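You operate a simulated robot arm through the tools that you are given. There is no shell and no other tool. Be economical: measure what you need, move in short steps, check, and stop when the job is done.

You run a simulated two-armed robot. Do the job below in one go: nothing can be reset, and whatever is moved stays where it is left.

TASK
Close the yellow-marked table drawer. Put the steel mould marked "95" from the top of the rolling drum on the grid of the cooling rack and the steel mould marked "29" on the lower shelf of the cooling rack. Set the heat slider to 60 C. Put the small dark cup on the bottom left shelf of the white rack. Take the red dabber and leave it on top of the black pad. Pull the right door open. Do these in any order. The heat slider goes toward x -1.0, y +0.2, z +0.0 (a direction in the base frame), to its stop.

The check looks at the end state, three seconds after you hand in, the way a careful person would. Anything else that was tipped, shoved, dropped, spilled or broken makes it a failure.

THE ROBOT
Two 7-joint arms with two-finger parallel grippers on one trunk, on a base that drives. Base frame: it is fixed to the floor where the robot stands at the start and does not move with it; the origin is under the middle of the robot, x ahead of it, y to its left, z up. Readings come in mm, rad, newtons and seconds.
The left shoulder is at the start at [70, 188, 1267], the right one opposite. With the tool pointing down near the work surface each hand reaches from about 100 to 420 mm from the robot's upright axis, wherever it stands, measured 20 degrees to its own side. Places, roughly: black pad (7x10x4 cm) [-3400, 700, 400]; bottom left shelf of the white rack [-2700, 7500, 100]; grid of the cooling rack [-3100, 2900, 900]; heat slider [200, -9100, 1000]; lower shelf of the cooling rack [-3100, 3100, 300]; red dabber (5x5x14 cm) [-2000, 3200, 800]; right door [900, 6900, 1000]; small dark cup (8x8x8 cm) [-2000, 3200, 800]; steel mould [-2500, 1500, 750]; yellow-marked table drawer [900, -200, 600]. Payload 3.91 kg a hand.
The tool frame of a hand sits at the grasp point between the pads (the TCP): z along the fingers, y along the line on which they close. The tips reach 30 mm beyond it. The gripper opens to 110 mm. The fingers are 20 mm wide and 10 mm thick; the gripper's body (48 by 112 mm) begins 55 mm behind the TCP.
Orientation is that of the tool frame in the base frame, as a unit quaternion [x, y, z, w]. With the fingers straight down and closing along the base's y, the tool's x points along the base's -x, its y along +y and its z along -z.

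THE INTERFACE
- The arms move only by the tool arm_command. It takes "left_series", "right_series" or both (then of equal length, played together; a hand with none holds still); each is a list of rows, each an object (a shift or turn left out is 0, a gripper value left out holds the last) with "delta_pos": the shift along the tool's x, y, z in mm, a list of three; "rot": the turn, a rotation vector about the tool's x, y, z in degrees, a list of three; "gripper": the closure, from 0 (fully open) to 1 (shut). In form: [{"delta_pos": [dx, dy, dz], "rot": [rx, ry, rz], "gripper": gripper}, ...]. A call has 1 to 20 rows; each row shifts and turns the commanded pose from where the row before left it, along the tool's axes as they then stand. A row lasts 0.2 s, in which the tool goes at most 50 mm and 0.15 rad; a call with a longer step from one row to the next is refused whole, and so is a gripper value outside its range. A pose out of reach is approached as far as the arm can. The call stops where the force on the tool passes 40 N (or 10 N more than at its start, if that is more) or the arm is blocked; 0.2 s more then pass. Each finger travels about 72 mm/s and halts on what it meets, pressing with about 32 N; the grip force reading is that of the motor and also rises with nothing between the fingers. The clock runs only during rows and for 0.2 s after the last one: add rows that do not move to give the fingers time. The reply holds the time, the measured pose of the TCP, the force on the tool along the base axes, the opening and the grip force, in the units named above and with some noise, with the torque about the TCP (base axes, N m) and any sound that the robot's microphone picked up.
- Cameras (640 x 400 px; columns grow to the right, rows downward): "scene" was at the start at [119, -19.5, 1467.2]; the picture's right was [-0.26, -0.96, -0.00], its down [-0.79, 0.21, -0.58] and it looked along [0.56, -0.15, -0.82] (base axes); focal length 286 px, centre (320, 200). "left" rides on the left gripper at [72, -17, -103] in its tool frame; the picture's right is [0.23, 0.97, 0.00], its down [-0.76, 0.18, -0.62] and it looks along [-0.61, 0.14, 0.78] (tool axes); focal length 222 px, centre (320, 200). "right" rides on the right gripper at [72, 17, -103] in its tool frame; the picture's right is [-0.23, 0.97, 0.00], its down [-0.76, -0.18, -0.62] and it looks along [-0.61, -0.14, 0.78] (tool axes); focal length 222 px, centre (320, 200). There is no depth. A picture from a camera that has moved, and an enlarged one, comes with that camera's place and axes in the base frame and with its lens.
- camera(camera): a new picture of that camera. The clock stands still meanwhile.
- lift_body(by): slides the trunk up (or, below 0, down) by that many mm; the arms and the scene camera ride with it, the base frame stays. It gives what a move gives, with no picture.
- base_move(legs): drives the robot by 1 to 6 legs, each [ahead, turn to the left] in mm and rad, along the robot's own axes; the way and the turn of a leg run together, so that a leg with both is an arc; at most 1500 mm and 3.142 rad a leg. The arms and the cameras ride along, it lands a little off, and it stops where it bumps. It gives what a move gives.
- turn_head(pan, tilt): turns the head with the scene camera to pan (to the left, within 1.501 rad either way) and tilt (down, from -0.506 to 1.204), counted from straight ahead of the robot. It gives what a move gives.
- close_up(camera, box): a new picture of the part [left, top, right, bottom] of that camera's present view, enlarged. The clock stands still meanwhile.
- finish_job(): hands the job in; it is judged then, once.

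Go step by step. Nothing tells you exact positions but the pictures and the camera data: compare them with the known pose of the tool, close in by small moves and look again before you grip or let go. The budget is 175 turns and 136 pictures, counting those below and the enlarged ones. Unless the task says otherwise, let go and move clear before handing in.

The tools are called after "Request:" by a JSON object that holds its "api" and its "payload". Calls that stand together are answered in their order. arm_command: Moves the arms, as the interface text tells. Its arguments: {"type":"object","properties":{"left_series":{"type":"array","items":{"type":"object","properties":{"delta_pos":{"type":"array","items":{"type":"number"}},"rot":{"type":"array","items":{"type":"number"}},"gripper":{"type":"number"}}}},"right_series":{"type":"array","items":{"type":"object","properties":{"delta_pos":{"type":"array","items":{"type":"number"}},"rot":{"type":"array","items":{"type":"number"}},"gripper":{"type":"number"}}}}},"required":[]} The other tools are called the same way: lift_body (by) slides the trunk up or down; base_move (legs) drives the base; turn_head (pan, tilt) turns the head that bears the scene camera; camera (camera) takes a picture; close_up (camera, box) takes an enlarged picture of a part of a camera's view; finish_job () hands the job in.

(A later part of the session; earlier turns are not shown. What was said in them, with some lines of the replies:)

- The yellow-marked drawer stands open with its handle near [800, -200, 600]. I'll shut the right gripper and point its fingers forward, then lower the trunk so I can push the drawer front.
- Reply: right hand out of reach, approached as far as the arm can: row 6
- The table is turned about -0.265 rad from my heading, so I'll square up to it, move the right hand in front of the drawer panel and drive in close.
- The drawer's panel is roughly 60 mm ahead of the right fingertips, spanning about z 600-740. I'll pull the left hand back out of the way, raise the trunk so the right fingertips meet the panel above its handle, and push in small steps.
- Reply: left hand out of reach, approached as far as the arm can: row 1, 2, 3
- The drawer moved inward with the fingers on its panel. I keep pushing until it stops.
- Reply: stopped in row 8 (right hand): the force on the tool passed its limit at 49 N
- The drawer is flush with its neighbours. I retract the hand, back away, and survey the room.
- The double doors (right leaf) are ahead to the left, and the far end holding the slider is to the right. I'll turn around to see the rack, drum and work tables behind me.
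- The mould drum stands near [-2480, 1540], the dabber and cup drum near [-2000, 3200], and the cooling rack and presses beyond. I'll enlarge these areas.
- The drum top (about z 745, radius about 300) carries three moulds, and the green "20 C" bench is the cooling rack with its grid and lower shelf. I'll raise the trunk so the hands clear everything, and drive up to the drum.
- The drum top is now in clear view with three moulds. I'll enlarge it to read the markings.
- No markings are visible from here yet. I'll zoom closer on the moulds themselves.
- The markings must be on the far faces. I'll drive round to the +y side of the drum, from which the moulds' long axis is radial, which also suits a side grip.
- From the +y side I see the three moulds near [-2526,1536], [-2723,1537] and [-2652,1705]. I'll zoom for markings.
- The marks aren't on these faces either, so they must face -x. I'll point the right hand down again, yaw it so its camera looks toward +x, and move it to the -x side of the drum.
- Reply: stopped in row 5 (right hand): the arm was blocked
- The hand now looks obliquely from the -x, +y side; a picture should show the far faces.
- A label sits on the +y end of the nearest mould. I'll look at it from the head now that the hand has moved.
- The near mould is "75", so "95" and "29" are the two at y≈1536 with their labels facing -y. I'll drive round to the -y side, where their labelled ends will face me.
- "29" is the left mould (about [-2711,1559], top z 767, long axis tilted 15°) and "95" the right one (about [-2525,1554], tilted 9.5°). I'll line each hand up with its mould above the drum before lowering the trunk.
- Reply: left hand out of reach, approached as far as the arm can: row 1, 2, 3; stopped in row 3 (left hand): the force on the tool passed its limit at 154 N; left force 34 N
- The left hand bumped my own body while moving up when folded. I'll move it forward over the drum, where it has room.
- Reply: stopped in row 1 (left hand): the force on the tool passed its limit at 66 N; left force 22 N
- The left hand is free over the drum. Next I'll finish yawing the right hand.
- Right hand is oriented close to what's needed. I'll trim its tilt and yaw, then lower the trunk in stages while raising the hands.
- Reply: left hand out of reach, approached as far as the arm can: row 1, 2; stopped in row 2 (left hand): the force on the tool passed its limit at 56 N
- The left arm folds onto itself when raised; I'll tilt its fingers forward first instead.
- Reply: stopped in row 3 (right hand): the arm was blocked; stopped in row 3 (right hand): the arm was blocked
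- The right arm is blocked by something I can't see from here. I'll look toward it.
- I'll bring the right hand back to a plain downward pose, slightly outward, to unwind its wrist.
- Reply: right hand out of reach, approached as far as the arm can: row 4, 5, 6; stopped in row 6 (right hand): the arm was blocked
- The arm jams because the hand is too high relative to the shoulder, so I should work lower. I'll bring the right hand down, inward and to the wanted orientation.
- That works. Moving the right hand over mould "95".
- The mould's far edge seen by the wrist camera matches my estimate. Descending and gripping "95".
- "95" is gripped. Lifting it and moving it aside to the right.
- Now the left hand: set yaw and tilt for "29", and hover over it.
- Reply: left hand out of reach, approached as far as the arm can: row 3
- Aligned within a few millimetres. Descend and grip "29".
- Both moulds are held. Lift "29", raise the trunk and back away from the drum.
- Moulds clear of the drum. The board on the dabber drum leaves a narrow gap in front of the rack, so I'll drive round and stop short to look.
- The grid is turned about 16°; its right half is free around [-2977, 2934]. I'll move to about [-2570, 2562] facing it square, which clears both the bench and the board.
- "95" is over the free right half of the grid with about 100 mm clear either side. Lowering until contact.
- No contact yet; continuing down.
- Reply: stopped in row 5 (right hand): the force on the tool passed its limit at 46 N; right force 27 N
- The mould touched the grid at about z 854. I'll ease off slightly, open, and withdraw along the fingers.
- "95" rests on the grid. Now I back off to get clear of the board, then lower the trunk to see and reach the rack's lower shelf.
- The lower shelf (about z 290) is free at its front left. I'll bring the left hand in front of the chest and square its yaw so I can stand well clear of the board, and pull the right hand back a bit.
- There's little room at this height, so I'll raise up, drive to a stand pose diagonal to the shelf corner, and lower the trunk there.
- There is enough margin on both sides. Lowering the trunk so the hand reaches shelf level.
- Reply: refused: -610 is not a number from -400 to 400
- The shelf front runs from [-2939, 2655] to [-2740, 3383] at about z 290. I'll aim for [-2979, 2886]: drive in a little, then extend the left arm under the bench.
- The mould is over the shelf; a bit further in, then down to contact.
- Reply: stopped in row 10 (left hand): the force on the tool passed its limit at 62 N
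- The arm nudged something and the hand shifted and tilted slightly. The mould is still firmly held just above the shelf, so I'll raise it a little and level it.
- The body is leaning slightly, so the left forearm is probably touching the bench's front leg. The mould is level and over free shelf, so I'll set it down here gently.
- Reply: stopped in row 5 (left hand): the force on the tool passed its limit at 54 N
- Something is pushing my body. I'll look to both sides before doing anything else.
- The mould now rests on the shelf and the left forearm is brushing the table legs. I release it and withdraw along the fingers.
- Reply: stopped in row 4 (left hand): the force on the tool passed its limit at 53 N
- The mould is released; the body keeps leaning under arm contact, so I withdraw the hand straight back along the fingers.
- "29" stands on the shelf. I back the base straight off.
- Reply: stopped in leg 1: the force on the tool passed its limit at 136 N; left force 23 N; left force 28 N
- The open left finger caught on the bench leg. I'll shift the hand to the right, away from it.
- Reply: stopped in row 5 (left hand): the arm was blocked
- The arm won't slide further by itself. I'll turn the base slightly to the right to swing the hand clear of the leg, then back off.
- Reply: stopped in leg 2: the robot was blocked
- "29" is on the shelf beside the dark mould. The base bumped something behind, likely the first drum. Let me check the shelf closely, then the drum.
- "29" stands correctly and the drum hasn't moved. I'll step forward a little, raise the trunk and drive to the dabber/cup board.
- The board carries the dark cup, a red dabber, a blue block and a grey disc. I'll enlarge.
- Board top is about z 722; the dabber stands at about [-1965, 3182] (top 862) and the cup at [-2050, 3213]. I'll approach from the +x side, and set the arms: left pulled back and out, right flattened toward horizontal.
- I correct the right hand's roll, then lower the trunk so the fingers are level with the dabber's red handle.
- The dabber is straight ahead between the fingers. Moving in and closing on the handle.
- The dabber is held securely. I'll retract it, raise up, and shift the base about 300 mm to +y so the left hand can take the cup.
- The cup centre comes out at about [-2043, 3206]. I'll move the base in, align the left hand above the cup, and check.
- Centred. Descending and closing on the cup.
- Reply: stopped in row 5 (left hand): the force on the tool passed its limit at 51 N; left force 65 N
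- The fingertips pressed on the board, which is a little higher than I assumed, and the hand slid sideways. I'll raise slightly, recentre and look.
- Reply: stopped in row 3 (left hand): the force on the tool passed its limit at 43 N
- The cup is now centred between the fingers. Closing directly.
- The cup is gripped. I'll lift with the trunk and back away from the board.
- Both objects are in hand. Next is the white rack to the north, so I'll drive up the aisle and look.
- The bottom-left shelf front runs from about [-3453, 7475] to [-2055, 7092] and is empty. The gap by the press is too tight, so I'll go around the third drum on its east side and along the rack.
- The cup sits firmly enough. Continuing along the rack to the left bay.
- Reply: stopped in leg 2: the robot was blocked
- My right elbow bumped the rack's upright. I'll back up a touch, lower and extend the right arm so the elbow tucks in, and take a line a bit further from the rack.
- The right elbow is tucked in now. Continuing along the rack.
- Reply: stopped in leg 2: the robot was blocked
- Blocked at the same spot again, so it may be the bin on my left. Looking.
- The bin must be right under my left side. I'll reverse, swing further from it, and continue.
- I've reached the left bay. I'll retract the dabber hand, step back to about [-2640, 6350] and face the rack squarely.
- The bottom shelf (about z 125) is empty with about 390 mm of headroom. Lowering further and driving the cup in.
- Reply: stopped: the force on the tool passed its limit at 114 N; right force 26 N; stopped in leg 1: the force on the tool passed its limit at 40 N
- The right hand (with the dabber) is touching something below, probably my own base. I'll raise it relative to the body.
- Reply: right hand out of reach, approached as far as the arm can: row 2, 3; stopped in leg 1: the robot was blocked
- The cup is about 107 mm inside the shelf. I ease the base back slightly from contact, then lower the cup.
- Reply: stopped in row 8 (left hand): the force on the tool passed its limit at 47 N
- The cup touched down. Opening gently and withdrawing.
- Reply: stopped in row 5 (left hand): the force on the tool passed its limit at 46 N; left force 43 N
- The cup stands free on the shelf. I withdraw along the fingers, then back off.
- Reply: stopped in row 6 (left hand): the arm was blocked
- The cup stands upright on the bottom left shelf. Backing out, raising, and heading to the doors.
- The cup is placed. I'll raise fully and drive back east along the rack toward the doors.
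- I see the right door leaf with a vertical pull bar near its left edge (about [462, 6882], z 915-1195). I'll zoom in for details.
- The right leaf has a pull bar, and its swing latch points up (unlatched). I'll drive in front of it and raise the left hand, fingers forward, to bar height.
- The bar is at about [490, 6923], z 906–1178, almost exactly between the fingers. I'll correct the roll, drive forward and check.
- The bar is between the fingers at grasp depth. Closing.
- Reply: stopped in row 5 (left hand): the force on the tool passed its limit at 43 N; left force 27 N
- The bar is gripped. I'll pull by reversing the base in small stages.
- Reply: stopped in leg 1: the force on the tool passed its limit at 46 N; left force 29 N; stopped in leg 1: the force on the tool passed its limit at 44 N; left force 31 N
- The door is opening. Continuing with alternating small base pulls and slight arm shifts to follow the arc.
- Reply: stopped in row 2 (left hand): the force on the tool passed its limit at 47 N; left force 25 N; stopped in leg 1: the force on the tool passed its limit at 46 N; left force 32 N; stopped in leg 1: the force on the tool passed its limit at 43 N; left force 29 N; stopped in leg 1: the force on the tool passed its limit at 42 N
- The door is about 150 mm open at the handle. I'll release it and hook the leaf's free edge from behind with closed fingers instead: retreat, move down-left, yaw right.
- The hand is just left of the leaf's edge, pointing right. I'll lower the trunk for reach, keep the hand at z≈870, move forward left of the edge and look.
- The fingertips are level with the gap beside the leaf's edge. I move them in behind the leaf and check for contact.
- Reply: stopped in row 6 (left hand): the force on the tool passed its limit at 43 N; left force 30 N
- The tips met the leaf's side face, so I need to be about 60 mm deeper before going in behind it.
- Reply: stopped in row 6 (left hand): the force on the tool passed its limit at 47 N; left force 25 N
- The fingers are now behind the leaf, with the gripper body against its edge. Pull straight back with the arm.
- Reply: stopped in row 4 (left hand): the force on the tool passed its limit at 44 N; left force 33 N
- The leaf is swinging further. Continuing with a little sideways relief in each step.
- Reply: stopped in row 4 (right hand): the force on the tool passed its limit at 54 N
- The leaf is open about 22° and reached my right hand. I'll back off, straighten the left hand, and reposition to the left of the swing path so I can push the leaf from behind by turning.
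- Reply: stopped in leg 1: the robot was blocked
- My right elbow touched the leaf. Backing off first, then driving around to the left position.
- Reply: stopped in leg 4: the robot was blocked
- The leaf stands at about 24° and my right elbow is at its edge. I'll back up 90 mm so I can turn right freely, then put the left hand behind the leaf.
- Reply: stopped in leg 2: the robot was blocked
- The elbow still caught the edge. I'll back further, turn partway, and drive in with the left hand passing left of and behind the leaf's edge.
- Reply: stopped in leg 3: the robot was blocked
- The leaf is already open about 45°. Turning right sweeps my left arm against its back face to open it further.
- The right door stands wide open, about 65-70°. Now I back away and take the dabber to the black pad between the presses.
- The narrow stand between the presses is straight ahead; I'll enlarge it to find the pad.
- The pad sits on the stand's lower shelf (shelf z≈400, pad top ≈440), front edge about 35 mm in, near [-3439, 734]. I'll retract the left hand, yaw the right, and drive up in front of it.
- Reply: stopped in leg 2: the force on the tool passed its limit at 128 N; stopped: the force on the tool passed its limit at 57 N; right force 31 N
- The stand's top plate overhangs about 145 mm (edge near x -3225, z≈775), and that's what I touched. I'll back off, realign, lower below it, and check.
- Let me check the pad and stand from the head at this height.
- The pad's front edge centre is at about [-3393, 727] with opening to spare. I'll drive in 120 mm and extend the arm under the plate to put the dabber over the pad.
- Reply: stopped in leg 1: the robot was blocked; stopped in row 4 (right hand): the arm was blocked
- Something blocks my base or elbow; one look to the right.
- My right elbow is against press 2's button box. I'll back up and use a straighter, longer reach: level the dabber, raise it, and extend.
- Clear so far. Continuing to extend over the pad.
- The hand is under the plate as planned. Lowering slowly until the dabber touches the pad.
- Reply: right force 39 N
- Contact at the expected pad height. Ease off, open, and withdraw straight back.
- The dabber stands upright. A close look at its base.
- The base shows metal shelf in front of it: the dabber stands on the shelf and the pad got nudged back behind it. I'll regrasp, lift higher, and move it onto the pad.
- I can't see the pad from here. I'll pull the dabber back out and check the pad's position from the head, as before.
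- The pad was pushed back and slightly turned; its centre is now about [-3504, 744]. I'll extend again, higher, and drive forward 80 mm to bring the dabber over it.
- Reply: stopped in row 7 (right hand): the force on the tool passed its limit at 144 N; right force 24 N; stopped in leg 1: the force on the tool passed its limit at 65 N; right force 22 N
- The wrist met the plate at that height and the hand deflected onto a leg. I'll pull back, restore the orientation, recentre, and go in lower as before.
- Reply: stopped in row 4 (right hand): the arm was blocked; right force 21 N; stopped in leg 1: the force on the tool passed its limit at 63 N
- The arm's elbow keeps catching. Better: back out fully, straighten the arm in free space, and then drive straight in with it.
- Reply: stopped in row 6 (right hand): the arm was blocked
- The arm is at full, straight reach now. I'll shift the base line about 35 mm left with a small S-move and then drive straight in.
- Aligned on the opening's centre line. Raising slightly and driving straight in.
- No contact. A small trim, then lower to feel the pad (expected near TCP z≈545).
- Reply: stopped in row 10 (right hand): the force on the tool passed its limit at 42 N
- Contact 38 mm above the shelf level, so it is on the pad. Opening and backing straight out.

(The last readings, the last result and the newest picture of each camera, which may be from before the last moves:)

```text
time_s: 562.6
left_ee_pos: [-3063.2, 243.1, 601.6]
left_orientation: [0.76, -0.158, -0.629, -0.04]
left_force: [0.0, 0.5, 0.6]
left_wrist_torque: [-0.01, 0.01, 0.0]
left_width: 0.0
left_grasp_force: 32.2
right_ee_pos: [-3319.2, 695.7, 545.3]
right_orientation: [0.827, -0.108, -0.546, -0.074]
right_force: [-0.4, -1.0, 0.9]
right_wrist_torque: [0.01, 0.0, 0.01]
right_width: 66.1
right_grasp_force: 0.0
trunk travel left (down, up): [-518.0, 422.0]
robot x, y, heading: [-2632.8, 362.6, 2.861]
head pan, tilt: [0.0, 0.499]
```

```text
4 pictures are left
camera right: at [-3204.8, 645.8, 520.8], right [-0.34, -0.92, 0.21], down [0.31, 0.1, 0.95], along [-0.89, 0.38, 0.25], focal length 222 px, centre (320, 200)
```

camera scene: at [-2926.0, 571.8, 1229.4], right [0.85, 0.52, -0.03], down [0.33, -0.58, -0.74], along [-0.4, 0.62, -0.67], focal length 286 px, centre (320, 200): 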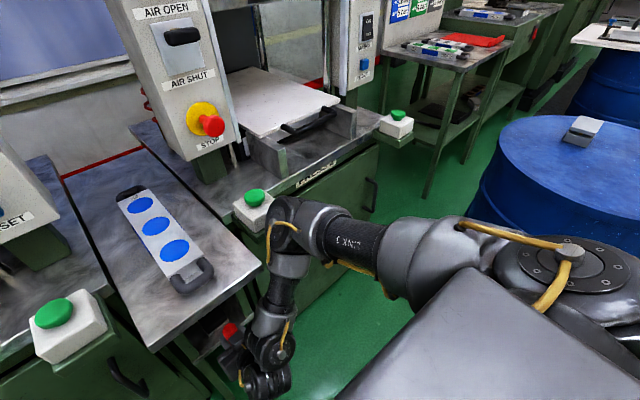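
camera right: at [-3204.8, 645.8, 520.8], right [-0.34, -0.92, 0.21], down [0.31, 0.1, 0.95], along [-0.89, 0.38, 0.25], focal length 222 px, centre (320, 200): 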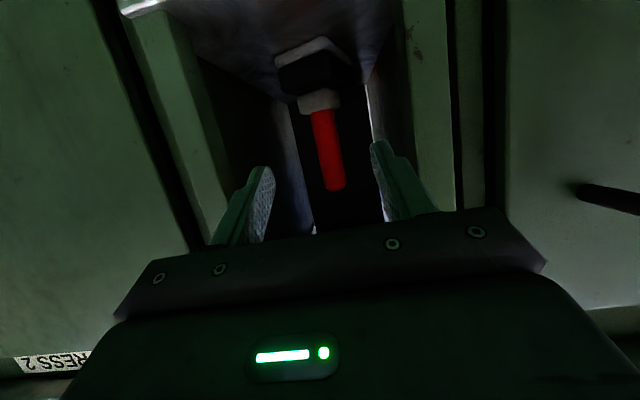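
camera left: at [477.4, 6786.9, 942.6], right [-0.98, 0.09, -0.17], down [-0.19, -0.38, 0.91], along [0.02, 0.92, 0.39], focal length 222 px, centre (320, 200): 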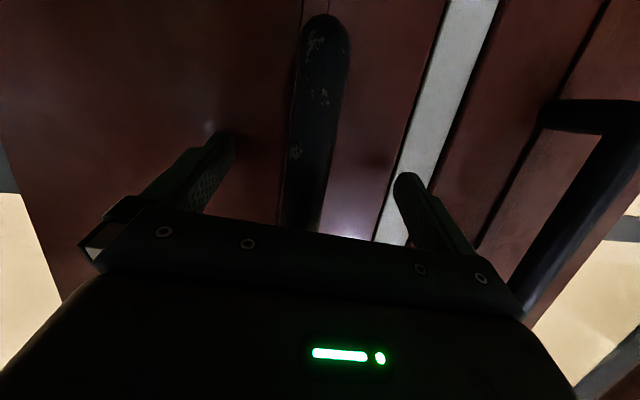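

The dabber stands upright on top of the black pad. Last is the heat slider far to the south; I'll tuck the right arm, raise up, and drive there.

Request:
{"api": "base_move", "payload": {"legs": [[-200, 0]]}}

Request:
{"api": "arm_command", "payload": {"right_series": [{"delta_pos": [14, 0, -34], "gripper": 1}, {"delta_pos": [14, 0, -34]}, {"delta_pos": [14, 0, -34]}, {"delta_pos": [14, 0, -34]}, {"delta_pos": [14, 0, -34]}, {"delta_pos": [14, 0, -34]}, {}]}}

Request:
{"api": "lift_body", "payload": {"by": 300}}

Request:
{"api": "base_move", "payload": {"legs": [[0, 2.584], [1040, 0], [1040, 0], [1000, 0], [0, -0.898]]}}

Request:
{"api": "base_move", "payload": {"legs": [[1370, 0], [1367, 0], [0, -0.221], [864, 0], [800, 0]]}}

Request:
{"api": "turn_head", "payload": {"pan": 0.35, "tilt": 0.25}}

Request:
{"api": "camera", "payload": {"camera": "scene"}}

```text
time_s: 564.2
left_ee_pos: [-2872.7, 186.8, 603.0]
left_orientation: [0.76, -0.156, -0.63, -0.039]
left_force: [-0.2, -0.9, 0.7]
left_wrist_torque: [-0.02, 0.0, -0.01]
left_width: 0.1
left_grasp_force: 32.1
right_ee_pos: [-3130.2, 637.9, 547.6]
right_orientation: [0.827, -0.107, -0.547, -0.073]
right_force: [0.8, 0.4, 0.0]
right_wrist_torque: [0.03, -0.04, 0.0]
right_width: 65.8
right_grasp_force: 0.0
trunk travel left (down, up): [-518.0, 422.0]
robot x, y, heading: [-2441.8, 307.6, 2.861]
head pan, tilt: [0.0, 0.499]
```

```text
time_s: 565.8
left_ee_pos: [-2872.5, 187.1, 602.7]
left_orientation: [0.761, -0.157, -0.629, -0.039]
left_force: [-0.3, -0.7, 0.1]
left_wrist_torque: [0.01, -0.02, -0.01]
left_width: 0.1
left_grasp_force: 32.4
right_ee_pos: [-2917.2, 581.6, 549.6]
right_orientation: [0.827, -0.107, -0.547, -0.072]
right_force: [0.4, -0.6, -0.4]
right_wrist_torque: [0.02, 0.0, 0.01]
right_width: 0.0
right_grasp_force: 32.0
trunk travel left (down, up): [-518.0, 422.0]
robot x, y, heading: [-2436.7, 304.0, 2.855]
head pan, tilt: [0.0, 0.499]
```

```text
time_s: 568.8
left_ee_pos: [-2872.9, 187.5, 901.2]
left_orientation: [0.761, -0.156, -0.629, -0.038]
left_force: [0.0, 0.7, 0.1]
left_wrist_torque: [0.01, -0.01, 0.0]
left_width: 0.2
left_grasp_force: 31.6
right_ee_pos: [-2917.2, 583.7, 849.8]
right_orientation: [0.827, -0.107, -0.547, -0.073]
right_force: [1.1, 0.4, 0.7]
right_wrist_torque: [0.01, -0.02, 0.0]
right_width: 0.1
right_grasp_force: 31.8
trunk travel left (down, up): [-818.0, 122.0]
robot x, y, heading: [-2438.6, 304.7, 2.856]
head pan, tilt: [0.0, 0.499]
```

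```text
time_s: 592.4
left_ee_pos: [-260.0, -2485.4, 902.9]
left_orientation: [0.631, 0.453, -0.455, 0.436]
left_force: [0.3, 0.1, 0.0]
left_wrist_torque: [0.02, -0.04, -0.01]
left_width: 0.0
left_grasp_force: 32.1
right_ee_pos: [-649.0, -2560.6, 849.8]
right_orientation: [0.64, 0.535, -0.424, 0.352]
right_force: [-1.5, -0.5, -0.2]
right_wrist_torque: [-0.02, 0.04, -0.04]
right_width: 0.0
right_grasp_force: 31.9
trunk travel left (down, up): [-818.0, 122.0]
robot x, y, heading: [-413.1, -2062.4, -1.775]
head pan, tilt: [0.0, 0.499]
```

```text
time_s: 614.4
left_ee_pos: [-1465.4, -6698.0, 902.1]
left_orientation: [0.673, 0.386, -0.498, 0.388]
left_force: [0.5, -0.1, 0.1]
left_wrist_torque: [-0.02, 0.02, -0.02]
left_width: 0.0
left_grasp_force: 32.3
right_ee_pos: [-1862.3, -6692.2, 849.4]
right_orientation: [0.691, 0.468, -0.457, 0.308]
right_force: [0.0, 0.5, -0.4]
right_wrist_torque: [-0.01, 0.01, 0.04]
right_width: 0.0
right_grasp_force: 31.9
trunk travel left (down, up): [-818.0, 122.0]
robot x, y, heading: [-1528.1, -6252.5, -1.983]
head pan, tilt: [0.0, 0.499]
```

```text
time_s: 615.2
left_ee_pos: [-1464.4, -6697.6, 902.5]
left_orientation: [0.674, 0.385, -0.498, 0.387]
left_force: [1.4, -1.1, 1.0]
left_wrist_torque: [0.03, 0.03, 0.03]
left_width: 0.1
left_grasp_force: 32.0
right_ee_pos: [-1862.6, -6692.1, 849.7]
right_orientation: [0.69, 0.468, -0.457, 0.308]
right_force: [-0.1, -0.4, 0.7]
right_wrist_torque: [0.02, -0.04, -0.03]
right_width: 0.0
right_grasp_force: 32.6
trunk travel left (down, up): [-818.0, 122.0]
robot x, y, heading: [-1533.0, -6254.1, -1.978]
head pan, tilt: [0.351, 0.25]
```

```text
3 pictures are left
camera scene: at [-1554.8, -6392.7, 1569.0], right [-1.0, 0.06, 0.0], down [0.01, 0.25, -0.97], along [-0.06, -0.97, -0.25], focal length 286 px, centre (320, 200)
```

scene: 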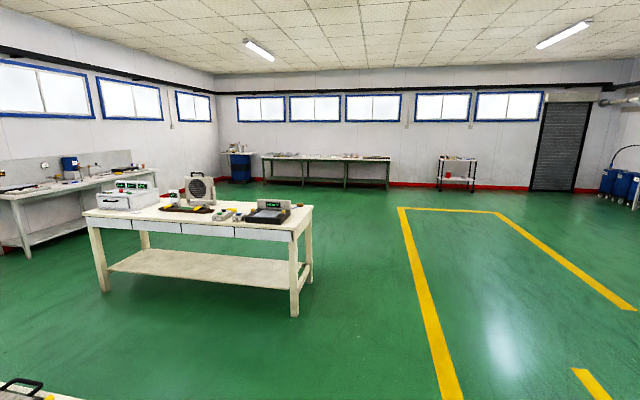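

The slider device is the white box with a display at the left end of that table, near [200, -9100]. I'll drive round into the lane and face it.

Request:
{"api": "base_move", "payload": {"legs": [[0, 0.579], [1366, 0], [0, 0.94], [926, 0], [926, 0], [0, -1.372]]}}

Request:
{"api": "turn_head", "payload": {"pan": 0.15, "tilt": 0.65}}

Request:
{"api": "close_up", "payload": {"camera": "scene", "box": [200, 90, 440, 240]}}

```text
time_s: 621.2
left_ee_pos: [-1069.4, -7363.8, 900.1]
left_orientation: [0.52, 0.579, -0.349, 0.522]
left_force: [-0.6, -0.8, -0.2]
left_wrist_torque: [0.0, -0.01, -0.01]
left_width: 0.0
left_grasp_force: 32.0
right_ee_pos: [-1391.0, -7599.5, 846.8]
right_orientation: [0.51, 0.662, -0.338, 0.434]
right_force: [0.2, -0.3, 0.1]
right_wrist_torque: [0.0, -0.01, -0.02]
right_width: 0.0
right_grasp_force: 32.0
trunk travel left (down, up): [-818.0, 122.0]
robot x, y, heading: [-1390.0, -7048.1, -1.162]
head pan, tilt: [0.351, 0.25]
stopped in leg 2: the robot was blocked; the commanded pose is now the measured one
```

```text
time_s: 622.1
left_ee_pos: [-1068.8, -7360.9, 900.8]
left_orientation: [0.519, 0.58, -0.349, 0.523]
left_force: [0.2, -0.1, 0.0]
left_wrist_torque: [0.04, -0.02, -0.04]
left_width: 0.0
left_grasp_force: 32.4
right_ee_pos: [-1390.5, -7596.2, 850.5]
right_orientation: [0.509, 0.662, -0.338, 0.435]
right_force: [0.5, 0.1, -0.4]
right_wrist_torque: [0.01, -0.05, 0.01]
right_width: 0.0
right_grasp_force: 31.6
trunk travel left (down, up): [-818.0, 122.0]
robot x, y, heading: [-1390.5, -7045.1, -1.162]
head pan, tilt: [0.15, 0.649]
```

```text
2.67 times, centred on (320, 165) of scene
camera zoom: at [-1325.8, -7165.0, 1532.7], right [-0.85, -0.53, 0.0], down [-0.32, 0.51, -0.8], along [0.42, -0.68, -0.6], focal length 764 px, centre (320, 293)
```

zoom: 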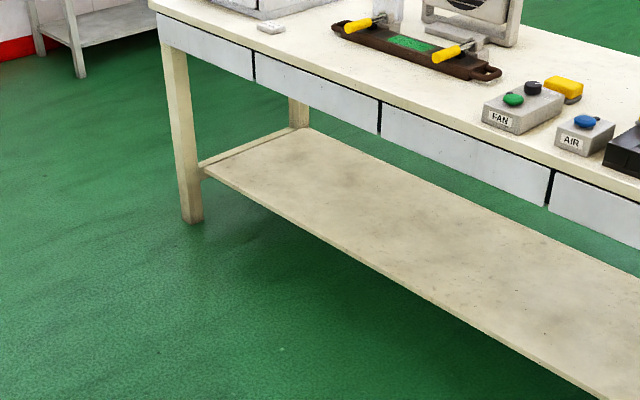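

Something on my left (the nearer table) blocked me. I'll back off and swing wider around its corner.

Request:
{"api": "base_move", "payload": {"legs": [[-200, 0], [0, -0.66], [1080, 0], [0, 1.575], [1060, 0], [1040, 0]]}}

```text
time_s: 644.5
left_ee_pos: [795.0, -8411.5, 900.6]
left_orientation: [0.223, 0.745, -0.093, 0.621]
left_force: [-0.6, -0.7, -0.6]
left_wrist_torque: [-0.01, 0.01, 0.03]
left_width: 0.1
left_grasp_force: 31.9
right_ee_pos: [770.8, -8809.8, 849.7]
right_orientation: [0.178, 0.816, -0.12, 0.537]
right_force: [0.2, -0.4, -0.4]
right_wrist_torque: [-0.02, 0.0, 0.04]
right_width: 0.0
right_grasp_force: 32.2
trunk travel left (down, up): [-818.0, 122.0]
robot x, y, heading: [344.4, -8459.9, -0.284]
head pan, tilt: [0.15, 0.649]
```

Now turn to face the table and look closely at the slider.

Request:
{"api": "base_move", "payload": {"legs": [[0, -1.547]]}}

Request:
{"api": "turn_head", "payload": {"pan": 0.05, "tilt": 0.8}}

Request:
{"api": "close_up", "payload": {"camera": "scene", "box": [190, 80, 450, 290]}}

```text
time_s: 648.7
left_ee_pos: [404.7, -8907.0, 900.1]
left_orientation: [0.68, 0.377, -0.501, 0.379]
left_force: [0.1, -1.1, -0.5]
left_wrist_torque: [-0.01, 0.03, -0.01]
left_width: 0.0
left_grasp_force: 32.1
right_ee_pos: [6.7, -8892.7, 849.1]
right_orientation: [0.697, 0.459, -0.461, 0.301]
right_force: [-0.2, -0.5, -0.3]
right_wrist_torque: [-0.01, 0.01, -0.01]
right_width: 0.0
right_grasp_force: 31.7
trunk travel left (down, up): [-818.0, 122.0]
robot x, y, heading: [344.5, -8461.9, -1.829]
head pan, tilt: [0.15, 0.649]
```

```text
time_s: 649.4
left_ee_pos: [403.8, -8905.7, 900.6]
left_orientation: [0.68, 0.377, -0.501, 0.379]
left_force: [0.0, -0.6, -0.7]
left_wrist_torque: [0.02, -0.02, -0.02]
left_width: 0.0
left_grasp_force: 32.4
right_ee_pos: [6.8, -8892.6, 849.2]
right_orientation: [0.698, 0.459, -0.461, 0.3]
right_force: [0.6, -0.1, -0.3]
right_wrist_torque: [0.02, 0.01, -0.01]
right_width: 0.0
right_grasp_force: 32.7
trunk travel left (down, up): [-818.0, 122.0]
robot x, y, heading: [345.9, -8463.6, -1.835]
head pan, tilt: [0.051, 0.799]
```

```text
1.90 times, centred on (320, 185) of scene
camera zoom: at [316.3, -8587.5, 1520.0], right [-0.98, 0.21, 0.0], down [0.15, 0.7, -0.7], along [-0.14, -0.68, -0.72], focal length 545 px, centre (320, 229)
```

zoom: 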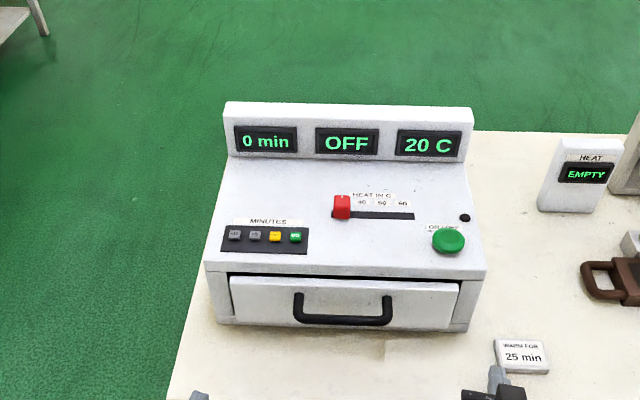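

The heat slider's red knob is at the left end of its slot (about [175, -9115]); the "60" end is to the right. I'll raise up, tilt the left fingers down and move closer.

Request:
{"api": "lift_body", "payload": {"by": 120}}

Request:
{"api": "arm_command", "payload": {"left_series": [{"rot": [0, 8, 0]}, {"rot": [0, 8, 0]}, {"rot": [0, 8, 0]}, {"rot": [0, 8, 0]}, {"rot": [0, 8, 0]}, {"rot": [0, 8, 0]}, {}]}}

Request:
{"api": "base_move", "payload": {"legs": [[110, 0]]}}

```text
time_s: 650.9
left_ee_pos: [405.7, -8906.9, 1019.9]
left_orientation: [0.68, 0.378, -0.501, 0.379]
left_force: [-0.7, -0.4, -0.4]
left_wrist_torque: [0.01, -0.02, 0.02]
left_width: 0.1
left_grasp_force: 31.9
right_ee_pos: [6.4, -8893.0, 967.8]
right_orientation: [0.697, 0.459, -0.462, 0.301]
right_force: [-0.3, 0.1, 0.2]
right_wrist_torque: [0.03, -0.01, 0.01]
right_width: 0.0
right_grasp_force: 31.9
trunk travel left (down, up): [-938.0, 2.0]
robot x, y, heading: [344.8, -8456.7, -1.828]
head pan, tilt: [0.051, 0.799]
```

```text
time_s: 652.0
left_ee_pos: [480.3, -8921.9, 1004.5]
left_orientation: [0.832, 0.421, -0.196, 0.305]
left_force: [-0.2, -0.5, -0.3]
left_wrist_torque: [0.01, 0.01, -0.04]
left_width: 0.0
left_grasp_force: 32.1
left hand out of reach, approached as far as the arm can: row 5
right_ee_pos: [7.9, -8895.2, 967.6]
right_orientation: [0.697, 0.46, -0.461, 0.299]
right_force: [0.6, 0.5, -0.2]
right_wrist_torque: [-0.04, 0.0, 0.02]
right_width: 0.0
right_grasp_force: 31.8
trunk travel left (down, up): [-938.0, 2.0]
robot x, y, heading: [347.0, -8460.4, -1.831]
head pan, tilt: [0.051, 0.799]
stopped in row 5 (left hand): the arm was blocked; the commanded pose is now the measured one
```

```text
time_s: 653.2
left_ee_pos: [453.6, -9022.9, 1007.0]
left_orientation: [0.83, 0.422, -0.194, 0.308]
left_force: [-0.6, -1.1, 0.0]
left_wrist_torque: [0.0, 0.01, 0.01]
left_width: 0.1
left_grasp_force: 31.9
right_ee_pos: [-18.4, -8996.4, 968.7]
right_orientation: [0.697, 0.46, -0.461, 0.301]
right_force: [-0.4, 0.3, -1.1]
right_wrist_torque: [0.05, -0.02, -0.01]
right_width: 0.0
right_grasp_force: 32.3
trunk travel left (down, up): [-938.0, 2.0]
robot x, y, heading: [321.1, -8565.9, -1.821]
head pan, tilt: [0.051, 0.799]
```

Request:
{"api": "arm_command", "payload": {"left_series": [{"delta_pos": [-26, 15.6, -33]}, {"delta_pos": [-31.2, -25, 12.9]}, {"delta_pos": [-31.2, -25, 12.9]}, {"delta_pos": [-31.2, -25, 12.9]}, {"delta_pos": [-31.2, -25, 12.9]}, {"delta_pos": [-31.2, -25, 12.9]}, {"delta_pos": [-31.2, -25, 12.9]}, {}]}}

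```text
time_s: 653.7
left_ee_pos: [531.5, -9038.9, 1042.2]
left_orientation: [0.838, 0.386, -0.121, 0.367]
left_force: [0.2, 0.5, -0.4]
left_wrist_torque: [0.01, 0.02, 0.01]
left_width: 0.0
left_grasp_force: 31.6
left hand out of reach, approached as far as the arm can: row 1
right_ee_pos: [-18.7, -8998.6, 967.6]
right_orientation: [0.697, 0.46, -0.461, 0.301]
right_force: [0.1, 0.1, 0.4]
right_wrist_torque: [-0.03, 0.0, -0.02]
right_width: 0.0
right_grasp_force: 31.8
trunk travel left (down, up): [-938.0, 2.0]
robot x, y, heading: [317.3, -8565.7, -1.826]
head pan, tilt: [0.051, 0.799]
stopped in row 2 (left hand): the arm was blocked; the commanded pose is now the measured one
```

The left arm jams that high, so I'll use the right hand instead: raise it, shift the base left so its fingers come in from the front just left of the knob.

Request:
{"api": "base_move", "payload": {"legs": [[-150, 0]]}}

Request:
{"api": "arm_command", "payload": {"right_series": [{"delta_pos": [-32, 0, -14]}, {"delta_pos": [-32, 0, -14]}, {"delta_pos": [-14, 0, -6]}, {}]}}

Request:
{"api": "base_move", "payload": {"legs": [[0, 1.676], [290, 0], [0, -1.676]]}}

```text
time_s: 655.1
left_ee_pos: [566.1, -8894.8, 1042.5]
left_orientation: [0.839, 0.385, -0.119, 0.365]
left_force: [-0.1, -0.3, 0.9]
left_wrist_torque: [0.01, -0.02, -0.02]
left_width: 0.0
left_grasp_force: 31.8
right_ee_pos: [17.3, -8856.1, 968.1]
right_orientation: [0.697, 0.46, -0.46, 0.301]
right_force: [-0.5, -0.7, 0.2]
right_wrist_torque: [-0.01, 0.02, 0.04]
right_width: 0.1
right_grasp_force: 32.0
trunk travel left (down, up): [-938.0, 2.0]
robot x, y, heading: [357.3, -8419.8, -1.822]
head pan, tilt: [0.051, 0.799]
```

```text
time_s: 656.1
left_ee_pos: [567.0, -8894.1, 1044.0]
left_orientation: [0.838, 0.385, -0.12, 0.366]
left_force: [-0.3, 0.0, 0.0]
left_wrist_torque: [0.01, 0.0, 0.03]
left_width: 0.0
left_grasp_force: 31.5
right_ee_pos: [18.5, -8853.3, 1050.7]
right_orientation: [0.696, 0.462, -0.461, 0.3]
right_force: [-0.2, -0.2, 0.1]
right_wrist_torque: [0.0, 0.02, 0.04]
right_width: 0.0
right_grasp_force: 32.3
trunk travel left (down, up): [-938.0, 2.0]
robot x, y, heading: [355.2, -8422.5, -1.826]
head pan, tilt: [0.051, 0.799]
```

```text
time_s: 666.1
left_ee_pos: [841.6, -8948.4, 1043.4]
left_orientation: [0.841, 0.379, -0.122, 0.365]
left_force: [1.0, 0.2, -0.6]
left_wrist_torque: [-0.02, -0.02, -0.02]
left_width: 0.1
left_grasp_force: 32.2
right_ee_pos: [293.7, -8898.4, 1052.6]
right_orientation: [0.7, 0.455, -0.464, 0.297]
right_force: [-0.2, -0.1, -0.8]
right_wrist_torque: [0.02, 0.01, -0.01]
right_width: 0.0
right_grasp_force: 31.7
trunk travel left (down, up): [-938.0, 2.0]
robot x, y, heading: [637.3, -8469.4, -1.847]
head pan, tilt: [0.051, 0.799]
```

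Request:
{"api": "base_move", "payload": {"legs": [[250, 0]]}}

Request:
{"api": "arm_command", "payload": {"right_series": [{"delta_pos": [0, 18, 0]}, {"delta_pos": [9, 0, 4]}, {"delta_pos": [9, 0, 4]}, {}]}}

Request:
{"api": "camera", "payload": {"camera": "right"}}

```text
time_s: 667.9
left_ee_pos: [771.9, -9190.7, 1043.4]
left_orientation: [0.842, 0.377, -0.124, 0.365]
left_force: [-0.5, 0.7, 1.1]
left_wrist_torque: [-0.02, -0.02, -0.01]
left_width: 0.0
left_grasp_force: 31.9
right_ee_pos: [223.9, -9140.8, 1053.1]
right_orientation: [0.7, 0.454, -0.465, 0.296]
right_force: [-0.7, 0.0, 0.1]
right_wrist_torque: [0.04, 0.01, -0.01]
right_width: 0.0
right_grasp_force: 32.7
trunk travel left (down, up): [-938.0, 2.0]
robot x, y, heading: [570.8, -8713.2, -1.846]
head pan, tilt: [0.051, 0.799]
```

```text
time_s: 668.9
left_ee_pos: [771.7, -9190.7, 1042.9]
left_orientation: [0.842, 0.377, -0.124, 0.366]
left_force: [-0.2, 0.5, 0.4]
left_wrist_torque: [-0.01, 0.0, 0.05]
left_width: 0.0
left_grasp_force: 32.5
right_ee_pos: [232.5, -9148.6, 1034.3]
right_orientation: [0.695, 0.457, -0.473, 0.291]
right_force: [-0.4, -0.7, 0.3]
right_wrist_torque: [-0.02, 0.01, -0.02]
right_width: 0.0
right_grasp_force: 31.9
trunk travel left (down, up): [-938.0, 2.0]
robot x, y, heading: [571.7, -8710.6, -1.846]
head pan, tilt: [0.051, 0.799]
```

```text
0 pictures are left
camera right: at [297.6, -9044.1, 1006.8], right [0.86, -0.48, 0.18], down [-0.02, 0.32, 0.95], along [-0.52, -0.81, 0.26], focal length 222 px, centre (320, 200)
```

right: 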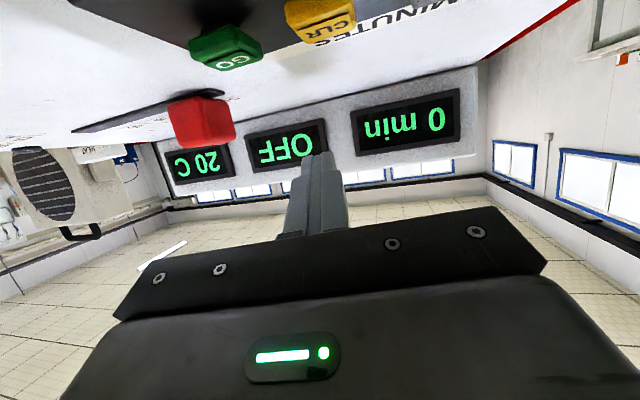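

The last picture fixes the knob at about [173, -9129], from z 970 to 1000, with my fingers about 30 mm left of it. I draw the fingers back slightly and lower them beside the knob.

Request:
{"api": "arm_command", "payload": {"right_series": [{"delta_pos": [10.7, 0, -25.9]}, {"delta_pos": [13, 0.4, 5.4]}, {"delta_pos": [13, 0.4, 5.4]}, {"delta_pos": [6.4, 0.2, 2.7]}, {"delta_pos": [4.6, 0.2, 1.9]}, {}]}}

```text
time_s: 670.3
left_ee_pos: [771.0, -9192.5, 1041.8]
left_orientation: [0.842, 0.376, -0.124, 0.365]
left_force: [-0.1, -0.3, -0.3]
left_wrist_torque: [0.01, 0.03, -0.04]
left_width: 0.0
left_grasp_force: 32.4
right_ee_pos: [250.9, -9124.2, 992.8]
right_orientation: [0.698, 0.455, -0.468, 0.295]
right_force: [-0.8, 0.0, 0.5]
right_wrist_torque: [0.0, -0.01, -0.03]
right_width: 0.1
right_grasp_force: 31.8
trunk travel left (down, up): [-938.0, 2.0]
robot x, y, heading: [572.6, -8714.5, -1.848]
head pan, tilt: [0.051, 0.799]
```

Now sweep right along the slot direction.

Request:
{"api": "arm_command", "payload": {"right_series": [{"delta_pos": [-0.6, -9.75, 2.2]}, {"delta_pos": [-0.6, -9.75, 2.2]}, {"delta_pos": [-0.6, -9.75, 2.2]}, {"delta_pos": [-0.6, -9.75, 2.2]}, {"delta_pos": [-0.6, -9.75, 2.2]}, {"delta_pos": [-0.6, -9.75, 2.2]}, {"delta_pos": [-0.6, -9.75, 2.2]}, {"delta_pos": [-0.6, -9.75, 2.2]}, {"delta_pos": [-0.6, -9.75, 2.2]}, {"delta_pos": [-0.6, -9.75, 2.2]}, {}]}}

```text
time_s: 672.7
left_ee_pos: [772.0, -9191.8, 1043.6]
left_orientation: [0.842, 0.377, -0.124, 0.365]
left_force: [-0.3, 0.1, 0.1]
left_wrist_torque: [-0.02, -0.01, 0.02]
left_width: 0.0
left_grasp_force: 32.2
right_ee_pos: [155.9, -9102.2, 990.9]
right_orientation: [0.701, 0.452, -0.466, 0.295]
right_force: [2.6, 0.6, 4.2]
right_wrist_torque: [-0.05, -0.07, 0.01]
right_width: 0.0
right_grasp_force: 32.1
trunk travel left (down, up): [-938.0, 2.0]
robot x, y, heading: [574.4, -8715.1, -1.848]
head pan, tilt: [0.051, 0.799]
```

A light resistance: the knob is moving. Continue to the stop.

Request:
{"api": "arm_command", "payload": {"right_series": [{"delta_pos": [-0.5, -7.8, 1.8]}, {"delta_pos": [-0.5, -7.8, 1.8]}, {"delta_pos": [-0.5, -7.8, 1.8]}, {"delta_pos": [-0.5, -7.8, 1.8]}, {"delta_pos": [-0.5, -7.8, 1.8]}, {"delta_pos": [-0.5, -7.8, 1.8]}, {}]}}

```text
time_s: 674.3
left_ee_pos: [776.6, -9190.7, 1042.1]
left_orientation: [0.842, 0.376, -0.126, 0.365]
left_force: [1.0, 0.1, -0.3]
left_wrist_torque: [0.04, -0.02, -0.03]
left_width: 0.0
left_grasp_force: 32.5
right_ee_pos: [113.2, -9093.8, 990.7]
right_orientation: [0.698, 0.456, -0.466, 0.296]
right_force: [27.8, -0.3, 10.7]
right_wrist_torque: [-0.18, -0.17, 0.72]
right_width: 0.0
right_grasp_force: 32.0
trunk travel left (down, up): [-938.0, 2.0]
robot x, y, heading: [572.4, -8714.1, -1.848]
head pan, tilt: [0.051, 0.799]
```

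Force has risen to about 28 N near the slot's end. One more small push to confirm the stop, then retreat.

Request:
{"api": "arm_command", "payload": {"right_series": [{"delta_pos": [-0.3, -4, 0.9]}, {"delta_pos": [-0.3, -4, 0.9]}, {"delta_pos": [-0.3, -4, 0.9]}, {}]}}

```text
time_s: 675.0
left_ee_pos: [774.7, -9189.9, 1044.2]
left_orientation: [0.841, 0.377, -0.124, 0.366]
left_force: [-0.1, 0.4, 0.4]
left_wrist_torque: [-0.02, 0.0, -0.01]
left_width: 0.0
left_grasp_force: 31.8
right_ee_pos: [111.9, -9093.7, 990.0]
right_orientation: [0.695, 0.461, -0.461, 0.303]
right_force: [25.3, 0.9, 10.1]
right_wrist_torque: [-0.18, -0.23, 0.68]
right_width: 0.0
right_grasp_force: 32.2
trunk travel left (down, up): [-938.0, 2.0]
robot x, y, heading: [570.9, -8710.8, -1.839]
head pan, tilt: [0.051, 0.799]
stopped in row 3 (right hand): the force on the tool passed its limit at 42 N (the readings are from after the stop); the commanded pose is now the measured one
```

The knob won't move any further: it's at the 60 C stop. I back the fingers off the knob, lift, and drive clear.

Request:
{"api": "arm_command", "payload": {"right_series": [{"delta_pos": [0.6, 9.75, -2.2]}, {"delta_pos": [0.3, 5, -1.1]}, {"delta_pos": [-23, 0, -10]}, {"delta_pos": [-28, 0, -12]}, {}]}}

Request:
{"api": "base_move", "payload": {"legs": [[-350, 0]]}}

```text
time_s: 676.2
left_ee_pos: [770.4, -9191.3, 1043.1]
left_orientation: [0.843, 0.376, -0.123, 0.365]
left_force: [-1.3, -0.1, 0.3]
left_wrist_torque: [-0.01, 0.03, 0.0]
left_width: 0.0
left_grasp_force: 31.6
right_ee_pos: [119.8, -9096.2, 1043.8]
right_orientation: [0.698, 0.458, -0.461, 0.299]
right_force: [0.8, -0.3, 0.0]
right_wrist_torque: [-0.05, -0.01, 0.02]
right_width: 0.1
right_grasp_force: 31.9
trunk travel left (down, up): [-938.0, 2.0]
robot x, y, heading: [570.5, -8716.2, -1.841]
head pan, tilt: [0.051, 0.799]
```

```text
time_s: 678.4
left_ee_pos: [862.1, -8862.6, 1043.8]
left_orientation: [0.845, 0.371, -0.125, 0.364]
left_force: [0.1, 1.0, 0.0]
left_wrist_torque: [0.0, 0.01, 0.0]
left_width: 0.0
left_grasp_force: 32.0
right_ee_pos: [210.7, -8757.3, 1044.9]
right_orientation: [0.702, 0.453, -0.463, 0.296]
right_force: [-0.2, -0.2, -0.4]
right_wrist_torque: [0.01, 0.02, 0.0]
right_width: 0.0
right_grasp_force: 31.7
trunk travel left (down, up): [-938.0, 2.0]
robot x, y, heading: [666.7, -8382.7, -1.858]
head pan, tilt: [0.051, 0.799]
```

All the jobs are done and the robot is clear of everything, so I'm handing in.

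Request:
{"api": "finish_job", "payload": {}}

```text
The job is handed in.
```

I've handed the job in with all seven tasks carried out, but a few things could count against it.

| Task | End state | How I know |
|---|---|---|
| Yellow-marked drawer | Closed flush | Seen in a picture |
| Mould "95" | On the grid of the cooling rack | Seen in a picture |
| Mould "29" | On the lower shelf, beside the dark mould already there | Seen in a picture |
| Small dark cup | Upright on the bottom left shelf of the white rack | Seen in a picture |
| Right door | Open, roughly 65–70° | Seen in a picture |
| Red dabber | Upright on top of the black pad | Seen in a picture |
| Heat slider | Pushed right to its stop at the 60 end | By force only: the knob would not move further. I had no pictures left to read the display |

- **Black pad:** my first try with the dabber pushed the pad back several centimetres and turned it on its shelf. The dabber now stands on it there.
- **Bumps along the way:**
  - The base bumped the mould drum. A rough position check showed it had not moved.
  - The base twice touched something I took to be the bin, and I never saw whether it shifted.
  - An elbow touched a rack upright and, later, a press's button box.
  - A hand hit the stand between the presses hard, and a finger caught on the bench leg.
  - I saw nothing tipped or spilled, but I did not look again at everything I had touched.
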